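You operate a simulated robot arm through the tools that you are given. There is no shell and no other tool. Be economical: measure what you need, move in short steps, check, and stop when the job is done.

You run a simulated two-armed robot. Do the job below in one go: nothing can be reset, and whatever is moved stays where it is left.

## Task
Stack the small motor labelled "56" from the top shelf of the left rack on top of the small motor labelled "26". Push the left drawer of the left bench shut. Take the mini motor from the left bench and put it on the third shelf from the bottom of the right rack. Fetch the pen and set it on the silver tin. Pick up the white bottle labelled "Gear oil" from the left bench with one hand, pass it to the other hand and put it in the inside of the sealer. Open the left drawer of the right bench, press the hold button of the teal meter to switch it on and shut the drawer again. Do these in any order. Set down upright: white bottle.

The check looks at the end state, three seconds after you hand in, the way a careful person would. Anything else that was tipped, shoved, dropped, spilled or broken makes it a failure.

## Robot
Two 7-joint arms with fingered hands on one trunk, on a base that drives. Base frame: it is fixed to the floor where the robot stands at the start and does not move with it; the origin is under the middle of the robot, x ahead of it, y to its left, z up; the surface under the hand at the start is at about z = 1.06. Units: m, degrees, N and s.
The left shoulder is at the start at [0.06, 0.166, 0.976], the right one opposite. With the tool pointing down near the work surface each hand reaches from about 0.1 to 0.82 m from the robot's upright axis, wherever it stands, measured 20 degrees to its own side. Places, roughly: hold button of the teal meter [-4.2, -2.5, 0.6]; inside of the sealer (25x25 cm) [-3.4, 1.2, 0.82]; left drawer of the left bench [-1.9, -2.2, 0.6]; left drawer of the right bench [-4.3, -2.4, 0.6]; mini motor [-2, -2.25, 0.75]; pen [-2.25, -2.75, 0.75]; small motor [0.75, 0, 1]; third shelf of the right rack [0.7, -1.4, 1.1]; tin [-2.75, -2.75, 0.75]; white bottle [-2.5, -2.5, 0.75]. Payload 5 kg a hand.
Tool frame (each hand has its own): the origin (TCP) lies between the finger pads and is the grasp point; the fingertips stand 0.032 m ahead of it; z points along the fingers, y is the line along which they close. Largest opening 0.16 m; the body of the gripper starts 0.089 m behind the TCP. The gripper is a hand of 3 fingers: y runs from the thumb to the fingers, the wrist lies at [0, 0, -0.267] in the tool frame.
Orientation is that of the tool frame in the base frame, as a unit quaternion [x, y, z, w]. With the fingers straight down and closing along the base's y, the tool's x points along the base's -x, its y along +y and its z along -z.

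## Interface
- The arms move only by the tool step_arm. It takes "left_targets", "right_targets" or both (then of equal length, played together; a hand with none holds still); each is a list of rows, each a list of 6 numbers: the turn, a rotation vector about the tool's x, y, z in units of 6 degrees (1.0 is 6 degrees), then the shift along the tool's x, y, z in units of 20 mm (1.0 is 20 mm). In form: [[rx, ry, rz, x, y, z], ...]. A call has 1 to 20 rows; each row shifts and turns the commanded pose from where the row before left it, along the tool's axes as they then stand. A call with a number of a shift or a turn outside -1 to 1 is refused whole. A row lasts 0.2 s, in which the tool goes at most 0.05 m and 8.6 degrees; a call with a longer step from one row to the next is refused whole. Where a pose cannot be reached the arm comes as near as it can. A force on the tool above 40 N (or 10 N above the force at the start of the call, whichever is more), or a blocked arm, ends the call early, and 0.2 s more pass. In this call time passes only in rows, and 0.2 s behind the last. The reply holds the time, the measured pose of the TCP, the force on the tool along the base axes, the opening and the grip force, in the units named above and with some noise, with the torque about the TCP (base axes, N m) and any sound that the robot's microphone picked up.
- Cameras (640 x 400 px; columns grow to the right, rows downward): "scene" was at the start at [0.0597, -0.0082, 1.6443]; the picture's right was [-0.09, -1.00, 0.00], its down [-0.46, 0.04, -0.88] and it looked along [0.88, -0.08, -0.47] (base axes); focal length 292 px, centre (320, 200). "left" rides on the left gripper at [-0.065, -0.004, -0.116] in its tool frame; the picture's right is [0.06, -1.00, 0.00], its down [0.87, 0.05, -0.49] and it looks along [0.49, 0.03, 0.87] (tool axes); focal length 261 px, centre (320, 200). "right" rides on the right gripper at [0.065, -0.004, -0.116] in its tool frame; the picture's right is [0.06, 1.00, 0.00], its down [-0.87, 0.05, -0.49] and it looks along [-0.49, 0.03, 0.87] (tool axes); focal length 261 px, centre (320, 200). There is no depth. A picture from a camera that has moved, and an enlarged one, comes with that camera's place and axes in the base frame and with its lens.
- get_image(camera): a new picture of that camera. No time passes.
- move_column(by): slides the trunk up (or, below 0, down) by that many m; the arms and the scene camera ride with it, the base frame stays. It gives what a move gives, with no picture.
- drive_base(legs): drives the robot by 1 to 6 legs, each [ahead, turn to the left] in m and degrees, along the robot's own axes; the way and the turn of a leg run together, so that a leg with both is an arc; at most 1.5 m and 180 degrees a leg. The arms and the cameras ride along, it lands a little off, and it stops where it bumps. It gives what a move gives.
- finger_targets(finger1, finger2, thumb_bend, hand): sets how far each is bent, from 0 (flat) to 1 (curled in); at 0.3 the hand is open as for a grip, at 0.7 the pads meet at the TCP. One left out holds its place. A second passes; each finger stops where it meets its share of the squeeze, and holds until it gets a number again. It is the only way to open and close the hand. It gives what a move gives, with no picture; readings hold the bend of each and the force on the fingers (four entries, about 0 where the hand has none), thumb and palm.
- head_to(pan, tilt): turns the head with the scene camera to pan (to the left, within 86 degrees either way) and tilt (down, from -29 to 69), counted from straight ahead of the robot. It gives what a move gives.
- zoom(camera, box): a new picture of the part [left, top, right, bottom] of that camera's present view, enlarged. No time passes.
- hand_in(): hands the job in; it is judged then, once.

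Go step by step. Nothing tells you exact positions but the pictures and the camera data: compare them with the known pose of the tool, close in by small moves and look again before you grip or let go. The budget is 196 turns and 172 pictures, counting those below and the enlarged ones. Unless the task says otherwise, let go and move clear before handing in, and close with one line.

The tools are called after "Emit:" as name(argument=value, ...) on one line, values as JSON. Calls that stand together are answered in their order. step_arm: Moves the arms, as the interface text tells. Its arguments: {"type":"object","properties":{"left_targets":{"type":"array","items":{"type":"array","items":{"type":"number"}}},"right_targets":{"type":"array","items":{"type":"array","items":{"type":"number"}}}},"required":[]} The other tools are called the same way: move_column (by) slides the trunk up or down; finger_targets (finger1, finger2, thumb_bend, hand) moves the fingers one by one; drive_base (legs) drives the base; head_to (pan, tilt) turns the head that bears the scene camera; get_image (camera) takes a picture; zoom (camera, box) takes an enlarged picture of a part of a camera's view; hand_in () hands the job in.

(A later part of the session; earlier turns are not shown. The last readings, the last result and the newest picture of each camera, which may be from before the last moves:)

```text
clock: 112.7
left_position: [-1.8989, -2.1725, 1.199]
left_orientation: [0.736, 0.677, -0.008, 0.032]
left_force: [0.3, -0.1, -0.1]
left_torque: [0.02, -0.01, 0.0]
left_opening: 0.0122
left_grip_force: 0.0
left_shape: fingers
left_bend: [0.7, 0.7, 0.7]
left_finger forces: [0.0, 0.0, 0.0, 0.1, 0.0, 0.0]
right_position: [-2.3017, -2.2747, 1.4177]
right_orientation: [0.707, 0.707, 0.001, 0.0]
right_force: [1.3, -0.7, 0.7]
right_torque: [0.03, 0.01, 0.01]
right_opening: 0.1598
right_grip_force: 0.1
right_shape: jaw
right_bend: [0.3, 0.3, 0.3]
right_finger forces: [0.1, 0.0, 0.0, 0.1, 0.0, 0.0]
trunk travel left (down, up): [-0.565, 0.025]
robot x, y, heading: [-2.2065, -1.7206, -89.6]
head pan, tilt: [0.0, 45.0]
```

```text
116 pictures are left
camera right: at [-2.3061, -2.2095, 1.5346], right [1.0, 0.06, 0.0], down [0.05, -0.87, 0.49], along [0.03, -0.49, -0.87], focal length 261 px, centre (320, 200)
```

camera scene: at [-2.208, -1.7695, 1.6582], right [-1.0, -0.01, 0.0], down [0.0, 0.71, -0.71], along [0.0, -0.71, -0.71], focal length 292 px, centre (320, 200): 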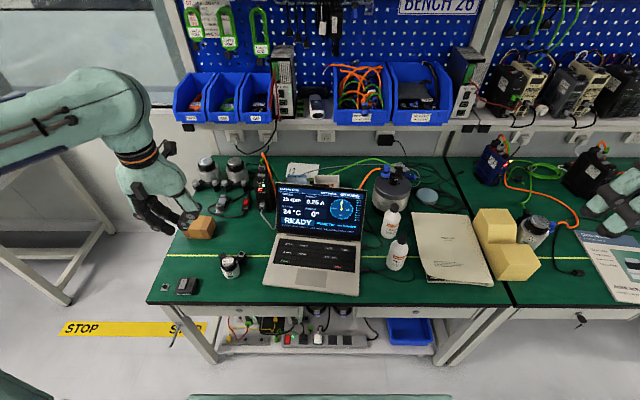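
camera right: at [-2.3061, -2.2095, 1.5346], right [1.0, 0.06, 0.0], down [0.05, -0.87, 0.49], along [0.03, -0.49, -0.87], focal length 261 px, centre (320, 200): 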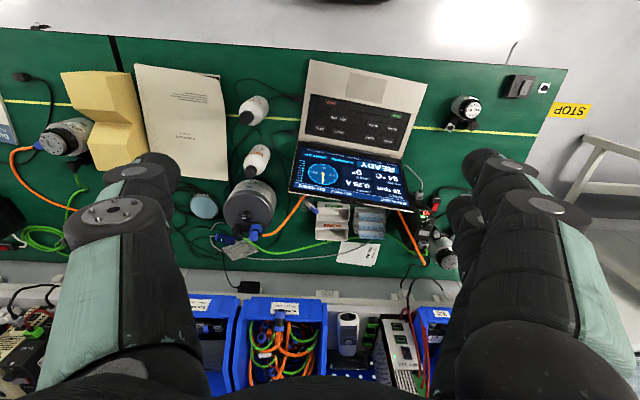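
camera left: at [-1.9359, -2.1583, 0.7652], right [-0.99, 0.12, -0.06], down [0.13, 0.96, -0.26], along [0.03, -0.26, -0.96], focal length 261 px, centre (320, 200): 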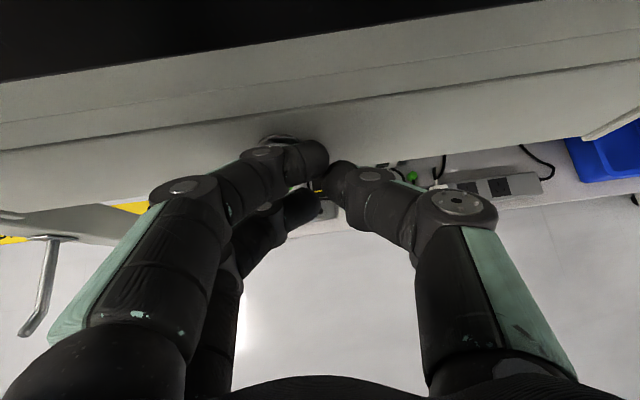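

Emit:
zoom(camera="right", box=[280, 180, 400, 280])

Emit:
zoom(camera="right", box=[170, 130, 290, 270])

```text
4.00 times, centred on (340, 230) of right
camera zoom: at [-2.3061, -2.2095, 1.5346], right [1.0, 0.06, 0.0], down [0.05, -0.87, 0.49], along [0.03, -0.49, -0.87], focal length 1043 px, centre (240, 80)
```

zoom: 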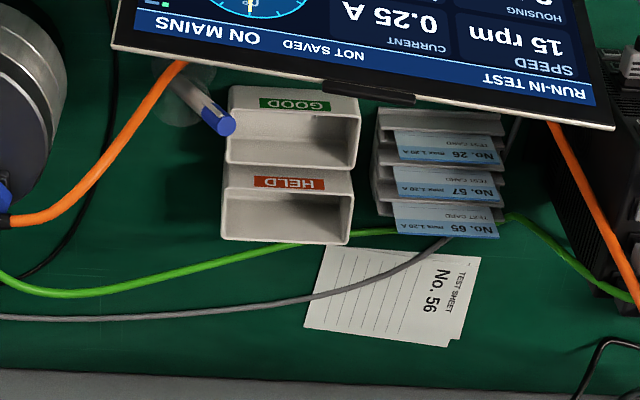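

```text
2.86 times, centred on (230, 200) of right
camera zoom: at [-2.3061, -2.2095, 1.5346], right [1.0, 0.06, 0.0], down [0.05, -0.87, 0.49], along [0.03, -0.49, -0.87], focal length 745 px, centre (577, 200)
```

zoom: 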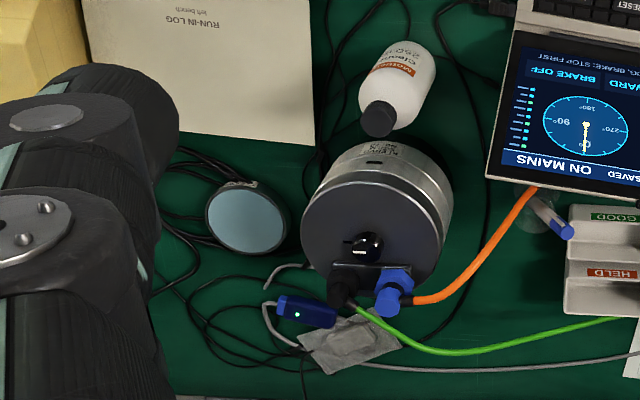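

The pen stands leaning in a glass behind the laptop, its blue cap near (−2.293, −2.616, 0.88); the tin is at (−2.667, −2.677), top z≈0.78. I'll drive a bit nearer and bring the right hand lower for a better view.

Emit:
drive_base(legs=[[0.08, 0]])

Emit:
step_arm(right_targets=[[0, 0, 0, -0.5, 0, 1], [0, 0, 0, -0.5, 0, 1], [0, 0, 0, -0.5, 0, 1], [0, 0, 0, -0.5, 0, 1], [0, 0, 0, -0.5, 0, 1], [0, 0, 0, -0.5, 0, 1], [0, 0, 0, -0.5, 0, 1], [0, 0, 0, -0.5, 0, 1], [0, 0, 0, -0.5, 0, 1], [0, 0, 0, -0.5, 0, 1], [0, 0, 0, -0.5, 0, 1], [0, 0, 0, -0.5, 0, 1], [0, 0, 0, 0, 0, 1], [0, 0, 0, 0, 0, 1]])

Emit:
get_image(camera="right")

Emit:
get_image(camera="scene")

```text
clock: 113.7
left_position: [-1.8992, -2.2531, 1.1987]
left_orientation: [0.735, 0.677, -0.007, 0.033]
left_force: [0.5, -0.6, 0.1]
left_torque: [0.08, -0.01, 0.05]
left_opening: 0.012
left_grip_force: 0.1
left_shape: fingers
left_bend: [0.7, 0.7, 0.7]
left_finger forces: [0.0, 0.1, 0.0, 0.1, 0.0, 0.0]
right_position: [-2.3029, -2.3534, 1.4167]
right_orientation: [0.707, 0.707, 0.002, 0.0]
right_force: [0.2, -0.9, -0.4]
right_torque: [0.03, 0.01, 0.01]
right_opening: 0.1598
right_grip_force: 0.1
right_shape: jaw
right_bend: [0.3, 0.3, 0.3]
right_finger forces: [0.0, 0.1, 0.0, 0.0, 0.0, 0.0]
trunk travel left (down, up): [-0.565, 0.025]
robot x, y, heading: [-2.2061, -1.7975, -89.7]
head pan, tilt: [0.0, 45.0]
```

```text
clock: 116.7
left_position: [-1.8978, -2.2506, 1.1988]
left_orientation: [0.736, 0.677, -0.007, 0.033]
left_force: [0.1, 0.0, 1.4]
left_torque: [0.0, 0.0, 0.01]
left_opening: 0.0122
left_grip_force: 0.0
left_shape: fingers
left_bend: [0.7, 0.7, 0.7]
left_finger forces: [0.0, 0.1, 0.0, 0.0, 0.0, 0.1]
right_position: [-2.3023, -2.4734, 1.1374]
right_orientation: [0.707, 0.707, 0.001, 0.0]
right_force: [0.5, 0.4, -1.1]
right_torque: [0.03, -0.03, 0.01]
right_opening: 0.1598
right_grip_force: 0.2
right_shape: jaw
right_bend: [0.3, 0.3, 0.3]
right_finger forces: [0.1, 0.1, 0.0, 0.0, 0.1, 0.0]
trunk travel left (down, up): [-0.565, 0.025]
robot x, y, heading: [-2.2045, -1.7988, -89.3]
head pan, tilt: [0.0, 45.0]
```

```text
113 pictures are left
camera right: at [-2.3071, -2.408, 1.2543], right [1.0, 0.06, 0.0], down [0.05, -0.87, 0.49], along [0.03, -0.49, -0.87], focal length 261 px, centre (320, 200)
```

right: 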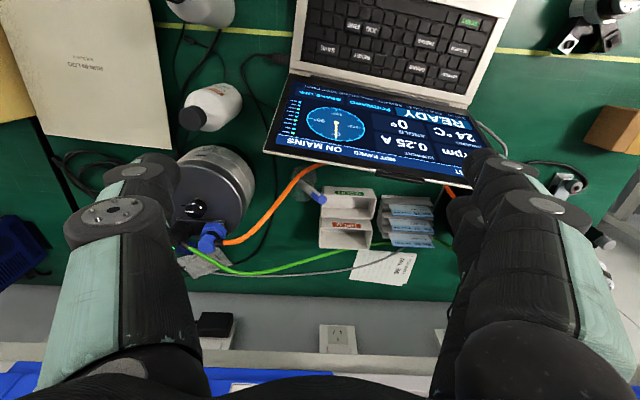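

```text
112 pictures are left
camera scene: at [-2.2075, -1.8488, 1.6582], right [-1.0, -0.01, 0.0], down [0.0, 0.71, -0.71], along [0.0, -0.71, -0.71], focal length 292 px, centre (320, 200)
```

scene: 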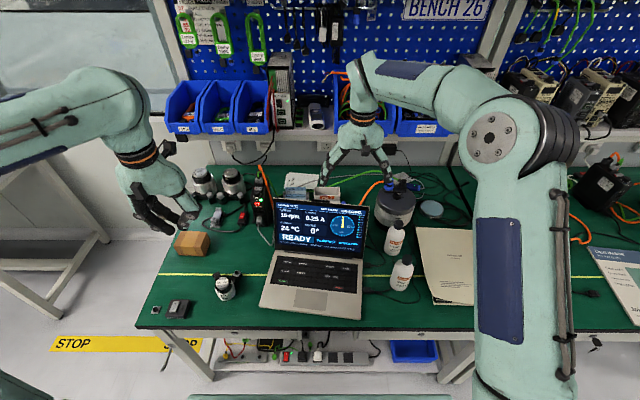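

Emit:
zoom(camera="right", box=[260, 130, 380, 230])

Emit:
zoom(camera="scene", box=[290, 150, 450, 260])

```text
4.00 times, centred on (320, 180) of right
camera zoom: at [-2.3071, -2.408, 1.2543], right [1.0, 0.06, 0.0], down [0.05, -0.87, 0.49], along [0.03, -0.49, -0.87], focal length 1043 px, centre (320, 280)
```

zoom: 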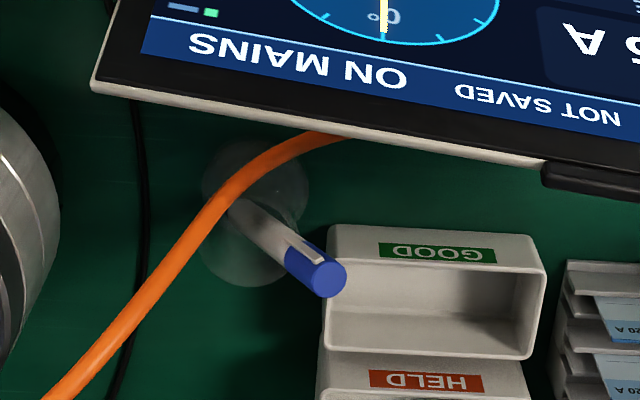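

```text
3.64 times, centred on (370, 205) of scene
camera zoom: at [-2.2075, -1.8488, 1.6582], right [-1.0, -0.01, 0.0], down [0.0, 0.71, -0.71], along [0.0, -0.71, -0.71], focal length 1060 px, centre (138, 182)
```

zoom: 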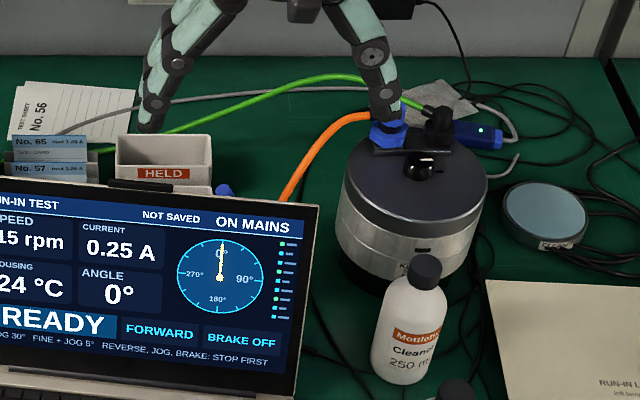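

Pen cap at about (−2.289, −2.622, 0.874), leaning toward +x out of a small glass. I'll grasp it with the closing axis roughly along y (thumb on the laptop side): half-close the right fingers and turn the hand 75° clockwise while still high.

Emit:
finger_targets(hand="right", finger1=0.55, finger2=0.55, thumb_bend=0.55)

Emit:
step_arm(right_targets=[[0, 0, 1, 0, 0, 0], [0, 0, 1, 0, 0, 0], [0, 0, 1, 0, 0, 0], [0, 0, 1, 0, 0, 0], [0, 0, 1, 0, 0, 0], [0, 0, 1, 0, 0, 0], [0, 0, 1, 0, 0, 0], [0, 0, 1, 0, 0, 0], [0, 0, 1, 0, 0, 0], [0, 0, 1, 0, 0, 0], [0, 0, 1, 0, 0, 0], [0, 0, 1, 0, 0, 0], [0, 0, 0.5, 0, 0, 0]])

Emit:
get_image(camera="right")

```text
clock: 117.7
left_position: [-1.8983, -2.2495, 1.1992]
left_orientation: [0.735, 0.677, -0.007, 0.032]
left_force: [-0.1, -0.3, 1.1]
left_torque: [0.01, 0.01, 0.0]
left_opening: 0.0122
left_grip_force: 0.1
left_shape: fingers
left_bend: [0.7, 0.7, 0.7]
left_finger forces: [0.0, 0.1, 0.0, 0.1, 0.0, 0.0]
right_position: [-2.3024, -2.4725, 1.1382]
right_orientation: [0.707, 0.707, 0.001, 0.0]
right_force: [0.2, -0.3, 0.3]
right_torque: [0.0, 0.01, 0.0]
right_opening: 0.0678
right_grip_force: 0.1
right_shape: fingers
right_bend: [0.55, 0.55, 0.55]
right_finger forces: [0.0, 0.1, 0.0, 0.1, 0.0, 0.1]
trunk travel left (down, up): [-0.565, 0.025]
robot x, y, heading: [-2.2078, -1.7948, -89.6]
head pan, tilt: [0.0, 45.0]
```

```text
clock: 120.5
left_position: [-1.8978, -2.2509, 1.1987]
left_orientation: [0.735, 0.677, -0.007, 0.033]
left_force: [0.7, -0.3, 0.0]
left_torque: [0.01, 0.02, 0.0]
left_opening: 0.0124
left_grip_force: 0.1
left_shape: fingers
left_bend: [0.7, 0.7, 0.7]
left_finger forces: [0.0, 0.0, 0.0, 0.1, 0.0, 0.1]
right_position: [-2.3029, -2.4729, 1.1381]
right_orientation: [0.991, 0.13, 0.002, 0.0]
right_force: [0.0, 0.0, 0.2]
right_torque: [-0.03, 0.01, 0.04]
right_opening: 0.0677
right_grip_force: 0.0
right_shape: fingers
right_bend: [0.55, 0.55, 0.55]
right_finger forces: [0.1, 0.1, 0.0, 0.0, 0.1, 0.0]
trunk travel left (down, up): [-0.565, 0.025]
robot x, y, heading: [-2.2035, -1.7974, -89.5]
head pan, tilt: [0.0, 45.0]
```

```text
109 pictures are left
camera right: at [-2.2405, -2.4519, 1.2548], right [0.32, -0.95, 0.0], down [-0.83, -0.28, 0.49], along [-0.46, -0.16, -0.87], focal length 261 px, centre (320, 200)
```

right: 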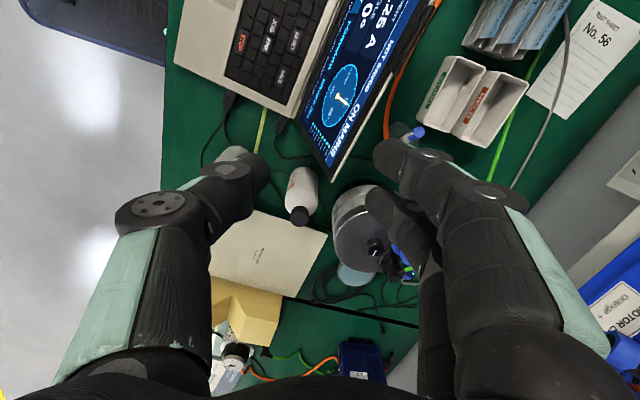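

Clearances: laptop screen top edge at y≈−2.527, z 0.964, bins at y≈−2.73. I'll move horizontally over the cap first.

Emit:
step_arm(right_targets=[[0, 0, 0, -0.19, 0.92, 0], [0, 0, 0, -0.19, 0.92, 0], [0, 0, 0, -0.19, 0.92, 0], [0, 0, 0, -0.19, 0.92, 0], [0, 0, 0, -0.19, 0.92, 0], [0, 0, 0, -0.19, 0.92, 0], [0, 0, 0, -0.19, 0.92, 0], [0, 0, 0, -0.19, 0.92, 0], [0, 0, 0, 0, 0, 1], [0, 0, 0, 0, 0, 1], [0, 0, 0, 0, 0, 1], [0, 0, 0, 0, 0, 1], [0, 0, 0, 0, 0, 1], [0, 0, 0, 0, 0, 1]])

Emit:
get_image(camera="right")

Emit:
get_image(camera="scene")

```text
clock: 123.5
left_position: [-1.8993, -2.2504, 1.1982]
left_orientation: [0.735, 0.677, -0.007, 0.032]
left_force: [-0.2, -0.8, -0.5]
left_torque: [0.03, 0.04, -0.01]
left_opening: 0.0122
left_grip_force: 0.0
left_shape: fingers
left_bend: [0.7, 0.7, 0.7]
left_finger forces: [0.0, 0.0, 0.0, 0.0, 0.1, 0.0]
right_position: [-2.2977, -2.5696, 1.0074]
right_orientation: [0.991, 0.131, 0.001, 0.0]
right_force: [-0.5, 0.6, 0.3]
right_torque: [0.02, 0.01, 0.03]
right_opening: 0.0672
right_grip_force: 0.1
right_shape: fingers
right_bend: [0.55, 0.55, 0.55]
right_finger forces: [0.0, 0.1, 0.0, 0.0, 0.1, 0.0]
right hand out of reach, approached as far as the arm can: row 6, 7, 8
trunk travel left (down, up): [-0.565, 0.025]
robot x, y, heading: [-2.2045, -1.8005, -89.6]
head pan, tilt: [0.0, 45.0]
```

```text
108 pictures are left
camera right: at [-2.2356, -2.5492, 1.1249], right [0.32, -0.95, 0.0], down [-0.83, -0.28, 0.49], along [-0.46, -0.16, -0.87], focal length 261 px, centre (320, 200)
```

right: 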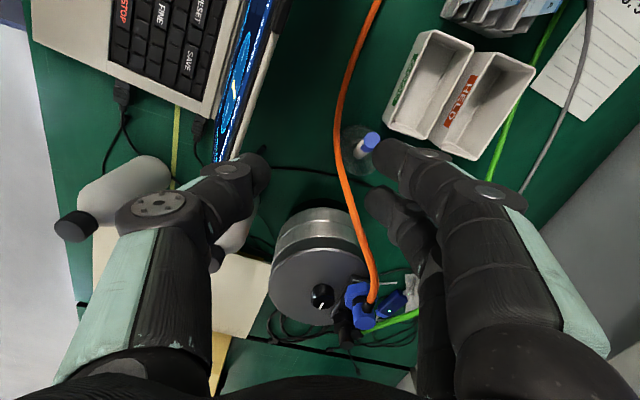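

```text
107 pictures are left
camera scene: at [-2.2075, -1.8487, 1.6582], right [-1.0, -0.01, 0.0], down [0.0, 0.71, -0.71], along [0.0, -0.71, -0.71], focal length 292 px, centre (320, 200)
```

scene: 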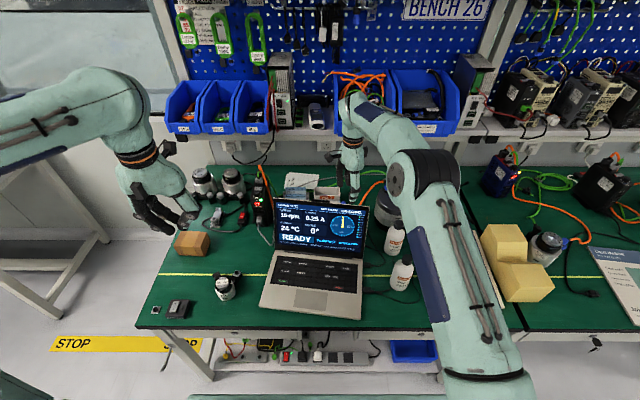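

Reach falls ~5 cm short; the orange cable runs low (z≈0.8) beside the glass, below my fingertips. I'll drive 5 cm closer and look again.

Emit:
drive_base(legs=[[0.05, 0]])

Emit:
get_image(camera="right")

```text
clock: 124.4
left_position: [-1.8991, -2.3049, 1.1992]
left_orientation: [0.736, 0.676, -0.006, 0.032]
left_force: [0.5, -0.1, -1.4]
left_torque: [0.07, 0.04, -0.01]
left_opening: 0.0122
left_grip_force: 0.0
left_shape: fingers
left_bend: [0.7, 0.7, 0.7]
left_finger forces: [0.0, 0.0, 0.0, 0.1, 0.1, 0.0]
right_position: [-2.2969, -2.6212, 1.0061]
right_orientation: [0.992, 0.13, 0.0, -0.001]
right_force: [-1.0, -1.4, -0.3]
right_torque: [0.03, 0.01, -0.01]
right_opening: 0.0673
right_grip_force: 0.1
right_shape: fingers
right_bend: [0.55, 0.55, 0.55]
right_finger forces: [0.0, 0.0, 0.0, 0.1, 0.0, 0.1]
trunk travel left (down, up): [-0.565, 0.025]
robot x, y, heading: [-2.206, -1.8513, -89.9]
head pan, tilt: [0.0, 45.0]
```

```text
106 pictures are left
camera right: at [-2.2363, -2.6019, 1.1237], right [0.32, -0.95, 0.0], down [-0.83, -0.28, 0.49], along [-0.46, -0.15, -0.87], focal length 261 px, centre (320, 200)
```

right: 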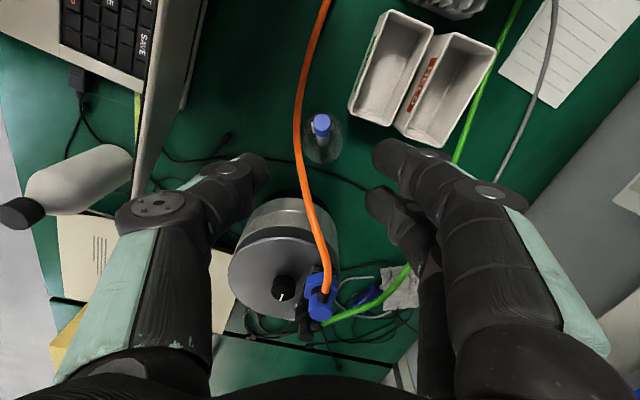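

Cap now right below the TCP. One small step down first, to see whether the commanded pose sits ahead of the real one.

Emit:
step_arm(right_targets=[[0, 0, 0, 0.2, 0, 0.5]])

```text
clock: 124.8
left_position: [-1.8994, -2.3024, 1.1995]
left_orientation: [0.736, 0.676, -0.007, 0.032]
left_force: [0.4, -0.4, -0.9]
left_torque: [0.03, -0.02, 0.01]
left_opening: 0.0122
left_grip_force: 0.0
left_shape: fingers
left_bend: [0.7, 0.7, 0.7]
left_finger forces: [0.0, 0.0, 0.1, 0.0, 0.1, 0.0]
right_position: [-2.2923, -2.6196, 0.9957]
right_orientation: [0.991, 0.13, 0.0, -0.001]
right_force: [-0.1, 0.2, 0.3]
right_torque: [0.02, 0.03, 0.01]
right_opening: 0.0677
right_grip_force: 0.0
right_shape: fingers
right_bend: [0.55, 0.55, 0.55]
right_finger forces: [0.0, 0.1, 0.0, 0.0, 0.0, 0.0]
trunk travel left (down, up): [-0.565, 0.025]
robot x, y, heading: [-2.207, -1.8495, -89.6]
head pan, tilt: [0.0, 45.0]
```

No jump. Descending to about z 0.90 around the cap.

Emit:
step_arm(right_targets=[[0, 0, 0, 0, 0, 1], [0, 0, 0, 0, 0, 1], [0, 0, 0, 0, 0, 1], [0, 0, 0, 0, 0, 1], [0, 0, 0, 0, 0, 0.8]])

Emit:
get_image(camera="right")

Emit:
zoom(camera="scene", box=[290, 110, 410, 230])

```text
clock: 126.0
left_position: [-1.8987, -2.3025, 1.1981]
left_orientation: [0.736, 0.677, -0.006, 0.032]
left_force: [-0.5, 0.7, -0.2]
left_torque: [0.03, 0.03, 0.0]
left_opening: 0.0121
left_grip_force: 0.1
left_shape: fingers
left_bend: [0.7, 0.7, 0.7]
left_finger forces: [0.0, 0.0, 0.0, 0.1, 0.1, 0.1]
right_position: [-2.2948, -2.6176, 0.9026]
right_orientation: [0.992, 0.129, 0.001, 0.0]
right_force: [0.1, -0.1, 0.2]
right_torque: [0.01, 0.03, 0.02]
right_opening: 0.0672
right_grip_force: 0.1
right_shape: fingers
right_bend: [0.55, 0.55, 0.55]
right_finger forces: [0.0, 0.0, 0.1, 0.1, 0.0, 0.0]
trunk travel left (down, up): [-0.565, 0.025]
robot x, y, heading: [-2.207, -1.8495, -89.5]
head pan, tilt: [0.0, 45.0]
```

```text
105 pictures are left
camera right: at [-2.2326, -2.5979, 1.0191], right [0.32, -0.95, 0.0], down [-0.83, -0.28, 0.49], along [-0.47, -0.16, -0.87], focal length 261 px, centre (320, 200)
```

right: 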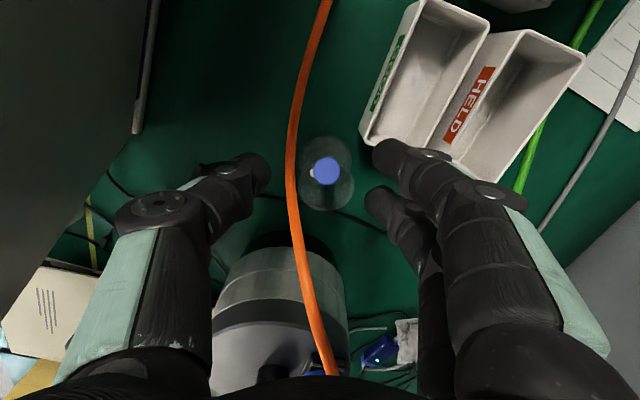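

```text
3.33 times, centred on (350, 170) of scene
camera zoom: at [-2.2072, -1.9, 1.6582], right [-1.0, -0.01, 0.0], down [0.0, 0.71, -0.71], along [0.0, -0.71, -0.71], focal length 972 px, centre (220, 300)
```

zoom: 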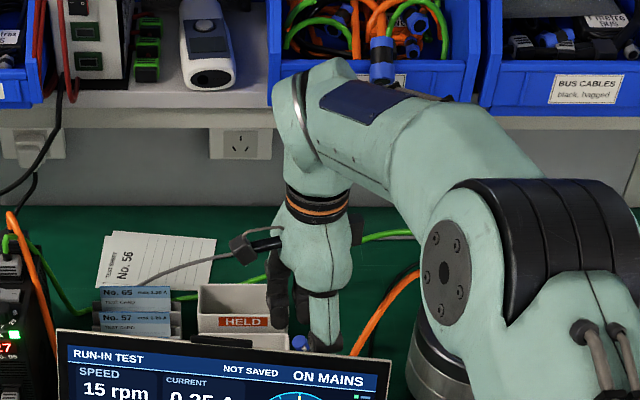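

Well centred. Lowering 12 mm more and closing gently.

Emit:
step_arm(right_targets=[[0, 0, 0, 0.05, 0.1, 0.6]])

Emit:
finger_targets(hand="right", finger1=0.72, finger2=0.72, thumb_bend=0.72)

Emit:
get_image(camera="right")

```text
clock: 126.4
left_position: [-1.899, -2.3026, 1.1984]
left_orientation: [0.736, 0.676, -0.007, 0.031]
left_force: [0.4, 0.0, 0.0]
left_torque: [0.01, 0.01, -0.03]
left_opening: 0.0123
left_grip_force: 0.1
left_shape: fingers
left_bend: [0.7, 0.7, 0.7]
left_finger forces: [0.0, 0.0, 0.0, 0.0, 0.0, 0.1]
right_position: [-2.2914, -2.6218, 0.8904]
right_orientation: [0.991, 0.131, 0.001, 0.0]
right_force: [1.0, -0.3, -0.1]
right_torque: [0.0, 0.0, 0.0]
right_opening: 0.0671
right_grip_force: 0.0
right_shape: fingers
right_bend: [0.55, 0.55, 0.55]
right_finger forces: [0.1, 0.0, 0.0, 0.0, 0.0, 0.0]
trunk travel left (down, up): [-0.565, 0.025]
robot x, y, heading: [-2.2036, -1.8476, -89.6]
head pan, tilt: [0.0, 45.0]
```

```text
clock: 127.4
left_position: [-1.8999, -2.3024, 1.1991]
left_orientation: [0.736, 0.676, -0.007, 0.032]
left_force: [-0.3, 0.3, -0.2]
left_torque: [0.03, 0.01, -0.02]
left_opening: 0.0124
left_grip_force: 0.1
left_shape: fingers
left_bend: [0.7, 0.7, 0.7]
left_finger forces: [0.0, 0.1, 0.0, 0.0, 0.0, 0.1]
right_position: [-2.2927, -2.6203, 0.8912]
right_orientation: [0.991, 0.131, 0.0, 0.001]
right_force: [-0.3, 0.9, 0.3]
right_torque: [-0.02, 0.06, -0.02]
right_opening: 0.0157
right_grip_force: 7.4
right_shape: fingers
right_bend: [0.7, 0.71, 0.69]
right_finger forces: [4.0, 4.0, 0.1, 0.0, 7.4, 0.0]
trunk travel left (down, up): [-0.565, 0.025]
robot x, y, heading: [-2.207, -1.8479, -89.6]
head pan, tilt: [0.0, 45.0]
```

```text
103 pictures are left
camera right: at [-2.2307, -2.5999, 1.0079], right [0.32, -0.95, 0.0], down [-0.83, -0.28, 0.49], along [-0.46, -0.16, -0.87], focal length 261 px, centre (320, 200)
```

right: 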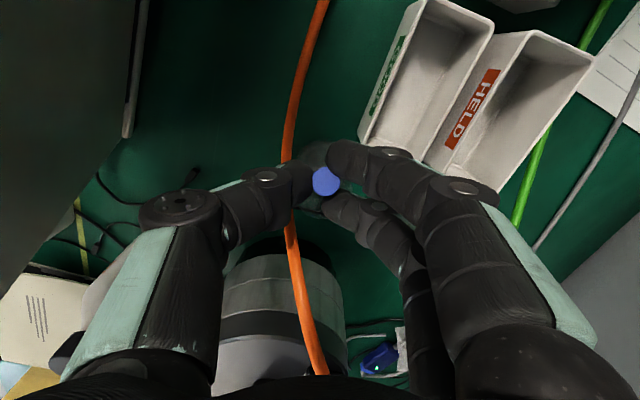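

Pen is gripped. Pulling it out along its own axis, then straight up.

Emit:
step_arm(right_targets=[[0, 0, 0, 0.24, 0, -0.44], [0, 0, 0, 0.47, 0, -0.88], [0, 0, 0, 0.47, 0, -0.88], [0, 0, 0, 0.47, 0, -0.88], [0, 0, 0, 0.47, 0, -0.88], [0, 0, 0, 0.2, 0, -1], [0, 0, 0, 0, 0, -1], [0, 0, 0, 0, 0, -1], [0, 0, 0, 0, 0, -1], [0, 0, 0, 0, 0, -1], [0, 0, 0, 0, 0, -1]])

Emit:
get_image(camera="right")

Emit:
get_image(camera="scene")

```text
clock: 129.8
left_position: [-1.8995, -2.3014, 1.1996]
left_orientation: [0.736, 0.676, -0.007, 0.033]
left_force: [0.3, 0.2, 0.3]
left_torque: [0.0, 0.03, -0.01]
left_opening: 0.0121
left_grip_force: 0.1
left_shape: fingers
left_bend: [0.7, 0.7, 0.7]
left_finger forces: [0.0, 0.0, 0.1, 0.0, 0.0, 0.0]
right_position: [-2.2466, -2.6091, 1.0893]
right_orientation: [0.991, 0.131, 0.001, 0.0]
right_force: [0.8, -0.5, -0.3]
right_torque: [0.03, 0.0, -0.03]
right_opening: 0.0155
right_grip_force: 6.9
right_shape: fingers
right_bend: [0.71, 0.71, 0.69]
right_finger forces: [3.9, 2.9, 0.1, 0.1, 6.7, 0.0]
trunk travel left (down, up): [-0.565, 0.025]
robot x, y, heading: [-2.208, -1.8475, -89.5]
head pan, tilt: [0.0, 45.0]
```

```text
102 pictures are left
camera right: at [-2.1865, -2.588, 1.2062], right [0.32, -0.95, 0.0], down [-0.83, -0.28, 0.49], along [-0.46, -0.16, -0.87], focal length 261 px, centre (320, 200)
```

right: 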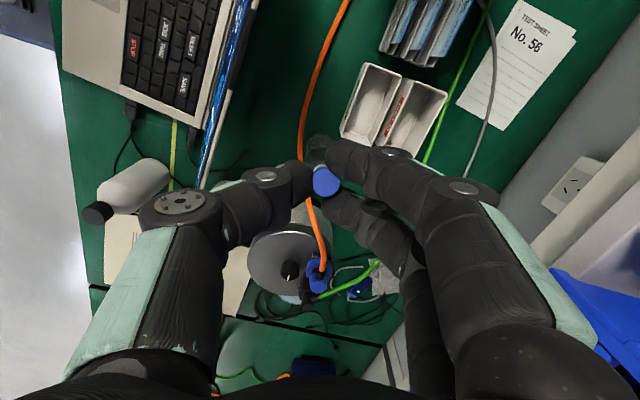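

```text
101 pictures are left
camera scene: at [-2.2072, -1.8994, 1.6582], right [-1.0, -0.01, 0.0], down [0.0, 0.71, -0.71], along [0.0, -0.71, -0.71], focal length 292 px, centre (320, 200)
```

scene: 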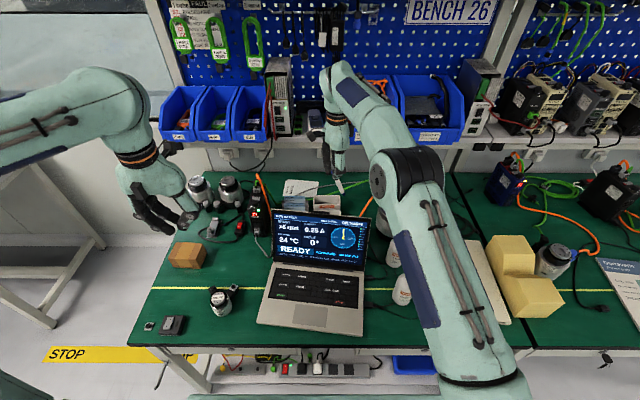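

Pen is out. Moving the hand back over the laptop at height and toward the right-hand open area.

Emit:
step_arm(right_targets=[[0, 0, 0, 0.26, -0.96, -0.5], [0, 0, 0, 0.26, -0.96, -0.5], [0, 0, 0, 0.26, -0.96, -0.5], [0, 0, 0, 0.26, -0.96, -0.5], [0, 0, 0, 0.26, -0.96, -0.5], [0, 0, 0, 0.26, -0.96, -0.5], [0, 0, 0, -0.81, -0.95, 0], [0, 0, 0, -0.81, -0.95, 0], [0, 0, 0, -0.81, -0.95, 0], [0, 0, 0, -0.81, -0.95, 0], [0, 0, 0, -0.81, -0.95, 0], [0, 0, 0, -0.81, -0.95, 0], [0, 0, 0, -0.81, -0.95, 0], [0, 0, 0, -0.81, -0.95, 0], [0, 0, 0, -0.81, -0.95, 0], [0, 0, 0, -0.81, -0.95, 0], [0, 0, 0, -0.81, -0.95, 0], [0, 0, 0, -0.81, -0.95, 0], [0, 0, 0, -0.81, -0.95, 0], [0, 0, 0, -0.81, -0.95, 0]])

Emit:
step_arm(right_targets=[[0, 0, -1, 0, 0, 0], [0, 0, -1, 0, 0, 0], [0, 0, -1, 0, 0, 0], [0, 0, -1, 0, 0, 0], [0, 0, -1, 0, 0, 0], [0, 0, -1, 0, 0, 0], [0, 0, -1, 0, 0, 0], [0, 0, -1, 0, 0, 0], [0, 0, -1, 0, 0, 0], [0, 0, -1, 0, 0, 0], [0, 0, -1, 0, 0, 0], [0, 0, -1, 0, 0, 0], [0, 0, -0.5, 0, 0, 0]])

Emit:
get_image(camera="scene")

Emit:
get_image(camera="right")

```text
clock: 134.0
left_position: [-1.9004, -2.3006, 1.199]
left_orientation: [0.736, 0.676, -0.007, 0.033]
left_force: [-0.8, -0.3, 0.8]
left_torque: [0.0, -0.03, 0.0]
left_opening: 0.0121
left_grip_force: 0.1
left_shape: fingers
left_bend: [0.7, 0.7, 0.7]
left_finger forces: [0.0, 0.0, 0.0, 0.0, 0.1, 0.0]
right_position: [-2.5346, -2.2922, 1.1486]
right_orientation: [0.991, 0.131, 0.001, 0.001]
right_force: [0.1, 0.4, -0.7]
right_torque: [0.05, -0.01, 0.01]
right_opening: 0.0151
right_grip_force: 6.7
right_shape: fingers
right_bend: [0.71, 0.71, 0.69]
right_finger forces: [3.8, 2.8, 0.0, 0.0, 6.5, 0.1]
trunk travel left (down, up): [-0.565, 0.025]
robot x, y, heading: [-2.2073, -1.8436, -89.6]
head pan, tilt: [0.0, 45.0]
```

```text
clock: 136.8
left_position: [-1.8998, -2.3019, 1.1991]
left_orientation: [0.736, 0.676, -0.007, 0.033]
left_force: [-0.6, -0.5, 0.5]
left_torque: [0.01, -0.02, -0.02]
left_opening: 0.0123
left_grip_force: 0.1
left_shape: fingers
left_bend: [0.7, 0.7, 0.7]
left_finger forces: [0.0, 0.1, 0.0, 0.0, 0.1, 0.0]
right_position: [-2.5363, -2.2909, 1.1496]
right_orientation: [0.706, 0.708, 0.0, 0.001]
right_force: [0.2, -0.3, -0.2]
right_torque: [0.03, -0.02, 0.0]
right_opening: 0.0156
right_grip_force: 6.3
right_shape: fingers
right_bend: [0.71, 0.71, 0.69]
right_finger forces: [3.8, 2.8, 0.1, 0.1, 6.4, 0.1]
trunk travel left (down, up): [-0.565, 0.025]
robot x, y, heading: [-2.2099, -1.8493, -89.7]
head pan, tilt: [0.0, 45.0]
```

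```text
100 pictures are left
camera scene: at [-2.2073, -1.8995, 1.6582], right [-1.0, -0.01, 0.0], down [0.0, 0.71, -0.71], along [0.0, -0.71, -0.71], focal length 292 px, centre (320, 200)
```

scene: 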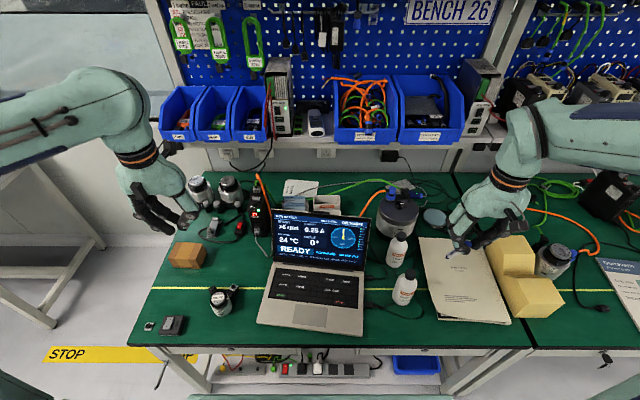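

```text
99 pictures are left
camera right: at [-2.5403, -2.2265, 1.2663], right [1.0, 0.06, 0.0], down [0.05, -0.87, 0.49], along [0.03, -0.49, -0.87], focal length 261 px, centre (320, 200)
```

right: 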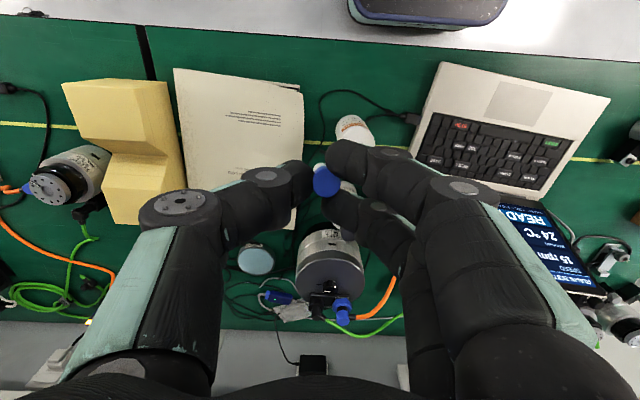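

Emit:
zoom(camera="scene", box=[400, 190, 540, 290])

Emit:
zoom(camera="scene", box=[290, 160, 450, 260])

```text
4.00 times, centred on (470, 240) of scene
camera zoom: at [-2.2073, -1.8995, 1.6582], right [-1.0, -0.01, 0.0], down [0.0, 0.71, -0.71], along [0.0, -0.71, -0.71], focal length 1167 px, centre (-280, 40)
```

zoom: 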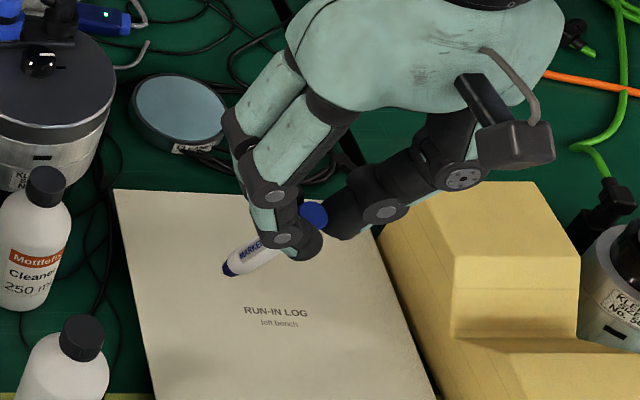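

```text
4.00 times, centred on (370, 210) of scene
camera zoom: at [-2.2073, -1.8995, 1.6582], right [-1.0, -0.01, 0.0], down [0.0, 0.71, -0.71], along [0.0, -0.71, -0.71], focal length 1167 px, centre (120, 160)
```

zoom: 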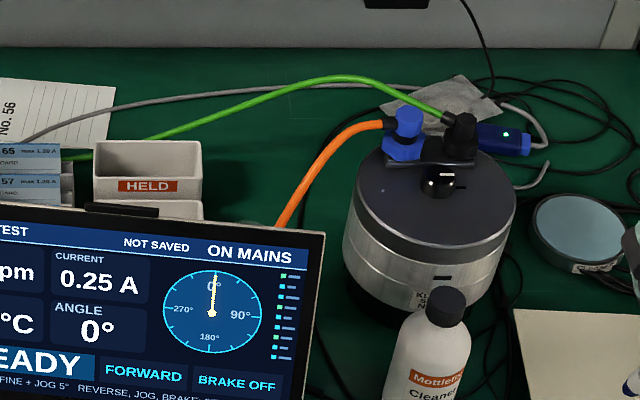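

The pen (a marker) leans about 20° in the grip. I'll pitch the hand 60° forward so the pen lies nearly level, still high above the log book.

Emit:
step_arm(right_targets=[[0, -1, 0, 0, 0, 0], [0, -1, 0, 0, 0, 0], [0, -1, 0, 0, 0, 0], [0, -1, 0, 0, 0, 0], [0, -1, 0, 0, 0, 0], [0, -1, 0, 0, 0, 0], [0, -1, 0, 0, 0, 0], [0, -1, 0, 0, 0, 0], [0, -1, 0, 0, 0, 0], [0, -1, 0, 0, 0, 0], [0, 0, 0, 0, -1, 0], [0, 0, 0, 0, -1, 0], [0, 0, 0, 0, -1, 0], [0, 0, 0, 0, -1, 0], [0, 0, 0, 0, -1, 0], [0, 0, 0, 0, -1, 0]])

Emit:
zoom(camera="scene", box=[390, 170, 550, 290])

Emit:
get_image(camera="right")

```text
clock: 140.2
left_position: [-1.8988, -2.3018, 1.1995]
left_orientation: [0.736, 0.676, -0.007, 0.031]
left_force: [0.2, 0.2, -0.5]
left_torque: [0.0, 0.03, 0.0]
left_opening: 0.0121
left_grip_force: 0.1
left_shape: fingers
left_bend: [0.7, 0.7, 0.7]
left_finger forces: [0.0, 0.1, 0.1, 0.0, 0.1, 0.1]
right_position: [-2.6925, -2.3488, 1.1958]
right_orientation: [0.613, 0.612, -0.353, 0.354]
right_force: [-0.4, 0.2, -0.2]
right_torque: [0.0, -0.02, 0.06]
right_opening: 0.014
right_grip_force: 4.8
right_shape: fingers
right_bend: [0.71, 0.71, 0.69]
right_finger forces: [3.8, 2.4, 0.1, 0.0, 4.7, 0.1]
right hand out of reach, approached as far as the arm can: row 7, 8, 9, 10
trunk travel left (down, up): [-0.565, 0.025]
robot x, y, heading: [-2.2075, -1.8484, -89.7]
head pan, tilt: [0.0, 45.0]
```

```text
3.33 times, centred on (470, 230) of scene
camera zoom: at [-2.2079, -1.8996, 1.6582], right [-1.0, -0.01, 0.0], down [0.0, 0.71, -0.71], along [0.0, -0.71, -0.71], focal length 972 px, centre (-180, 100)
```

zoom: 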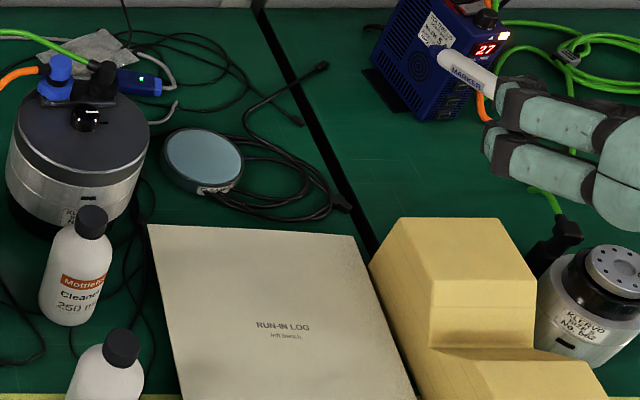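

```text
95 pictures are left
camera right: at [-2.6963, -2.2151, 1.198], right [1.0, 0.03, -0.05], down [0.05, -0.01, 1.0], along [0.03, -1.0, -0.01], focal length 261 px, centre (320, 200)
```

right: 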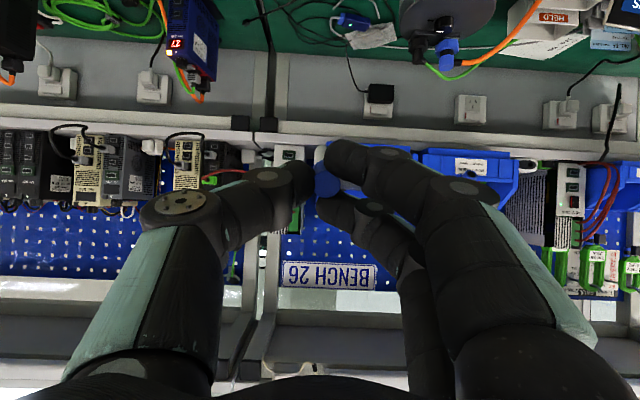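

The pen now dips about 20° toward its tip. I'll firm the grip slightly and move toward the tin at height.

Emit:
finger_targets(hand="right", finger1=0.76, finger2=0.76, thumb_bend=0.74)

Emit:
step_arm(right_targets=[[0, 0, 0, 0.14, 0.08, 0.5], [0, 0, 0, 0.14, 0.08, 1], [0, 0, 0, 0.14, 0.08, 1], [0, 0, 0, 0.14, 0.08, 1], [0, 0, 0, 0.14, 0.08, 1], [0, 0, 0, 0.14, 0.08, 1], [0, 0, 0, 0.14, 0.08, 1], [0, 0, 0, 0.14, 0.08, 1], [0, 0, 0, 0.14, 0.08, 1], [0, 0, 0, 0.14, 0.08, 1], [0, 0, 0, 0.14, 0.08, 1], [0, 0, 0, 0.14, 0.08, 1]])

Emit:
zoom(camera="scene", box=[390, 140, 550, 260])

```text
clock: 141.2
left_position: [-1.8993, -2.3018, 1.1999]
left_orientation: [0.736, 0.676, -0.007, 0.032]
left_force: [-0.9, 0.6, -0.3]
left_torque: [0.0, 0.0, -0.01]
left_opening: 0.0123
left_grip_force: 0.0
left_shape: fingers
left_bend: [0.7, 0.7, 0.7]
left_finger forces: [0.1, 0.0, 0.0, 0.0, 0.0, 0.1]
right_position: [-2.6904, -2.3473, 1.1959]
right_orientation: [0.613, 0.612, -0.352, 0.354]
right_force: [-0.6, -0.1, -0.3]
right_torque: [0.02, -0.04, 0.0]
right_opening: 0.0125
right_grip_force: 12.4
right_shape: fingers
right_bend: [0.74, 0.75, 0.69]
right_finger forces: [9.2, 5.3, 0.1, 0.0, 11.0, 0.0]
trunk travel left (down, up): [-0.565, 0.025]
robot x, y, heading: [-2.2062, -1.8474, -89.8]
head pan, tilt: [0.0, 45.0]
```

```text
clock: 143.8
left_position: [-1.8993, -2.3026, 1.1997]
left_orientation: [0.736, 0.677, -0.007, 0.033]
left_force: [-0.6, 0.4, 0.1]
left_torque: [-0.01, 0.02, 0.01]
left_opening: 0.0123
left_grip_force: 0.0
left_shape: fingers
left_bend: [0.7, 0.7, 0.7]
left_finger forces: [0.1, 0.0, 0.1, 0.0, 0.0, 0.1]
right_position: [-2.6715, -2.5323, 1.0517]
right_orientation: [0.613, 0.612, -0.353, 0.354]
right_force: [-0.5, 0.2, 0.6]
right_torque: [0.03, 0.04, 0.01]
right_opening: 0.0123
right_grip_force: 13.0
right_shape: fingers
right_bend: [0.74, 0.75, 0.69]
right_finger forces: [9.5, 5.8, 0.1, 0.0, 10.7, 0.0]
trunk travel left (down, up): [-0.565, 0.025]
robot x, y, heading: [-2.21, -1.848, -89.7]
head pan, tilt: [0.0, 45.0]
```

```text
3.33 times, centred on (470, 200) of scene
camera zoom: at [-2.2075, -1.9002, 1.6582], right [-1.0, -0.01, 0.0], down [0.0, 0.71, -0.71], along [0.0, -0.71, -0.71], focal length 972 px, centre (-180, 200)
```

zoom: 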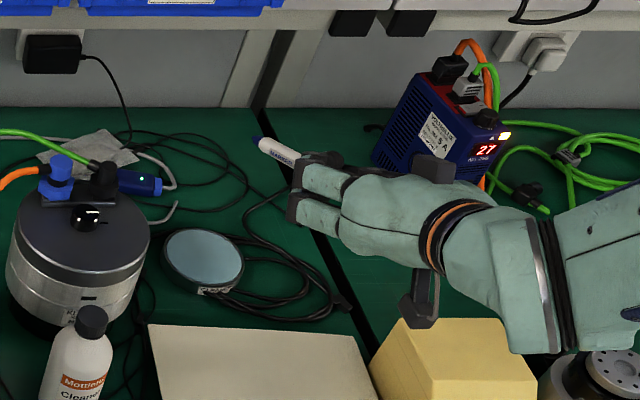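

Approaching: next down to just above the tin.

Emit:
step_arm(right_targets=[[0, 0, 0, 0.71, 0.03, 0.92], [0, 0, 0, 0.71, 0.03, 0.92], [0, 0, 0, 0.71, 0.03, 0.92], [0, 0, 0, 0.71, 0.03, 0.92], [0, 0, 0, 0.71, 0.03, 0.92], [0, 0, 0, 0.71, 0.03, 0.92], [0, 0, 0, 0.71, 0.03, 0.92], [0, 0, 0, 0.71, 0.03, 0.92]])

Emit:
get_image(camera="scene")

Emit:
zoom(camera="scene", box=[400, 160, 520, 250])

Emit:
get_image(camera="right")

```text
clock: 145.6
left_position: [-1.8983, -2.3019, 1.1996]
left_orientation: [0.736, 0.676, -0.007, 0.033]
left_force: [-0.1, -1.0, -0.1]
left_torque: [0.01, -0.01, -0.01]
left_opening: 0.0122
left_grip_force: 0.1
left_shape: fingers
left_bend: [0.7, 0.7, 0.7]
left_finger forces: [0.0, 0.0, 0.0, 0.1, 0.0, 0.0]
right_position: [-2.6669, -2.6028, 0.8797]
right_orientation: [0.613, 0.612, -0.353, 0.354]
right_force: [0.2, -0.1, -0.3]
right_torque: [0.03, -0.01, -0.02]
right_opening: 0.0122
right_grip_force: 12.8
right_shape: fingers
right_bend: [0.74, 0.75, 0.69]
right_finger forces: [9.2, 6.1, 0.0, 0.0, 10.4, 0.0]
trunk travel left (down, up): [-0.565, 0.025]
robot x, y, heading: [-2.2054, -1.849, -89.7]
head pan, tilt: [0.0, 45.0]
```

```text
93 pictures are left
camera scene: at [-2.2076, -1.9001, 1.6582], right [-1.0, -0.01, 0.0], down [0.0, 0.71, -0.71], along [0.0, -0.71, -0.71], focal length 292 px, centre (320, 200)
```

scene: 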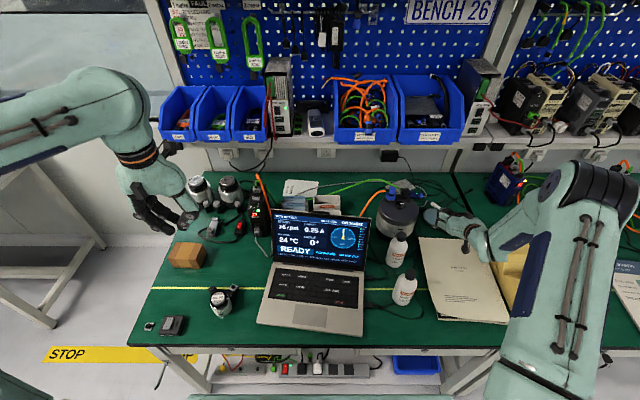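

```text
4.44 times, centred on (460, 205) of scene
camera zoom: at [-2.2076, -1.9001, 1.6582], right [-1.0, -0.01, 0.0], down [0.0, 0.71, -0.71], along [0.0, -0.71, -0.71], focal length 1296 px, centre (-302, 178)
```

zoom: 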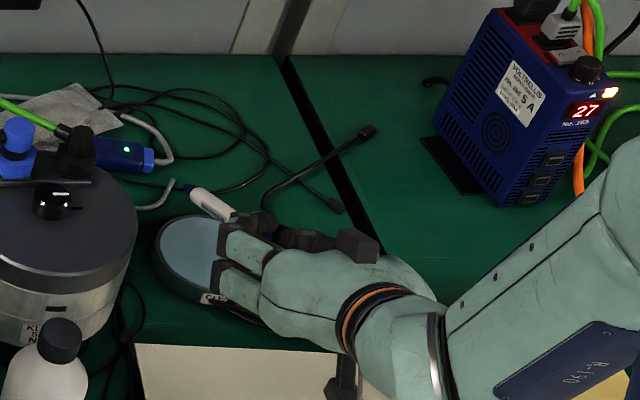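

```text
91 pictures are left
camera right: at [-2.6719, -2.4701, 0.8824], right [1.0, 0.03, -0.05], down [0.05, -0.01, 1.0], along [0.03, -1.0, -0.01], focal length 261 px, centre (320, 200)
```

right: 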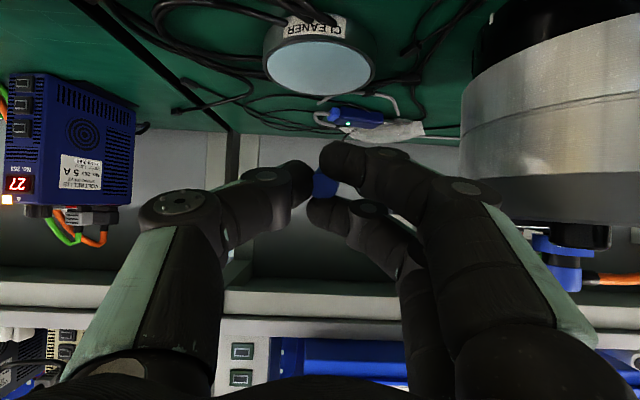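

The tin's centre is about (−2.671, −2.67); the pen dips ~25° now. I'll pitch 6° more, shift back 1 cm and lower until the pen's front meets the tin.

Emit:
step_arm(right_targets=[[0, -1, 0, 0, 0, 0], [0, 0, 0, 0.22, -0.15, -0.5], [0, 0, 0, 0.8, 0, 0.36], [0, 0, 0, 0.8, 0, 0.36]])

Emit:
zoom(camera="scene", box=[400, 160, 500, 240])

Emit:
get_image(camera="right")

```text
clock: 146.6
left_position: [-1.8991, -2.3021, 1.199]
left_orientation: [0.736, 0.676, -0.007, 0.033]
left_force: [-0.7, -0.6, -0.1]
left_torque: [-0.01, 0.01, 0.0]
left_opening: 0.0123
left_grip_force: 0.0
left_shape: fingers
left_bend: [0.7, 0.7, 0.7]
left_finger forces: [0.1, 0.1, 0.0, 0.0, 0.0, 0.0]
right_position: [-2.6695, -2.59, 0.8458]
right_orientation: [0.594, 0.592, -0.385, 0.385]
right_force: [-0.6, -0.3, -0.9]
right_torque: [0.03, 0.04, 0.01]
right_opening: 0.0119
right_grip_force: 12.8
right_shape: fingers
right_bend: [0.74, 0.75, 0.7]
right_finger forces: [9.6, 6.5, 0.0, 0.0, 10.1, 0.0]
trunk travel left (down, up): [-0.565, 0.025]
robot x, y, heading: [-2.2061, -1.8491, -89.6]
head pan, tilt: [0.0, 45.0]
```

```text
5.00 times, centred on (450, 200) of scene
camera zoom: at [-2.2073, -1.8996, 1.6583], right [-1.0, -0.01, 0.0], down [0.0, 0.71, -0.71], along [0.0, -0.71, -0.71], focal length 1458 px, centre (-330, 200)
```

zoom: 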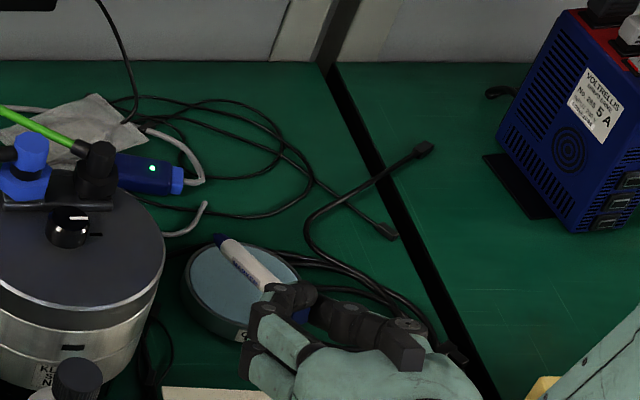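

```text
89 pictures are left
camera right: at [-2.6742, -2.4587, 0.8333], right [1.0, 0.02, -0.06], down [0.05, 0.1, 0.99], along [0.03, -1.0, 0.09], focal length 261 px, centre (320, 200)
```

right: 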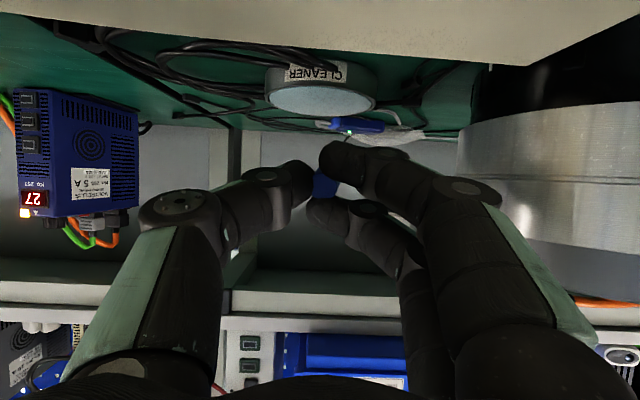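

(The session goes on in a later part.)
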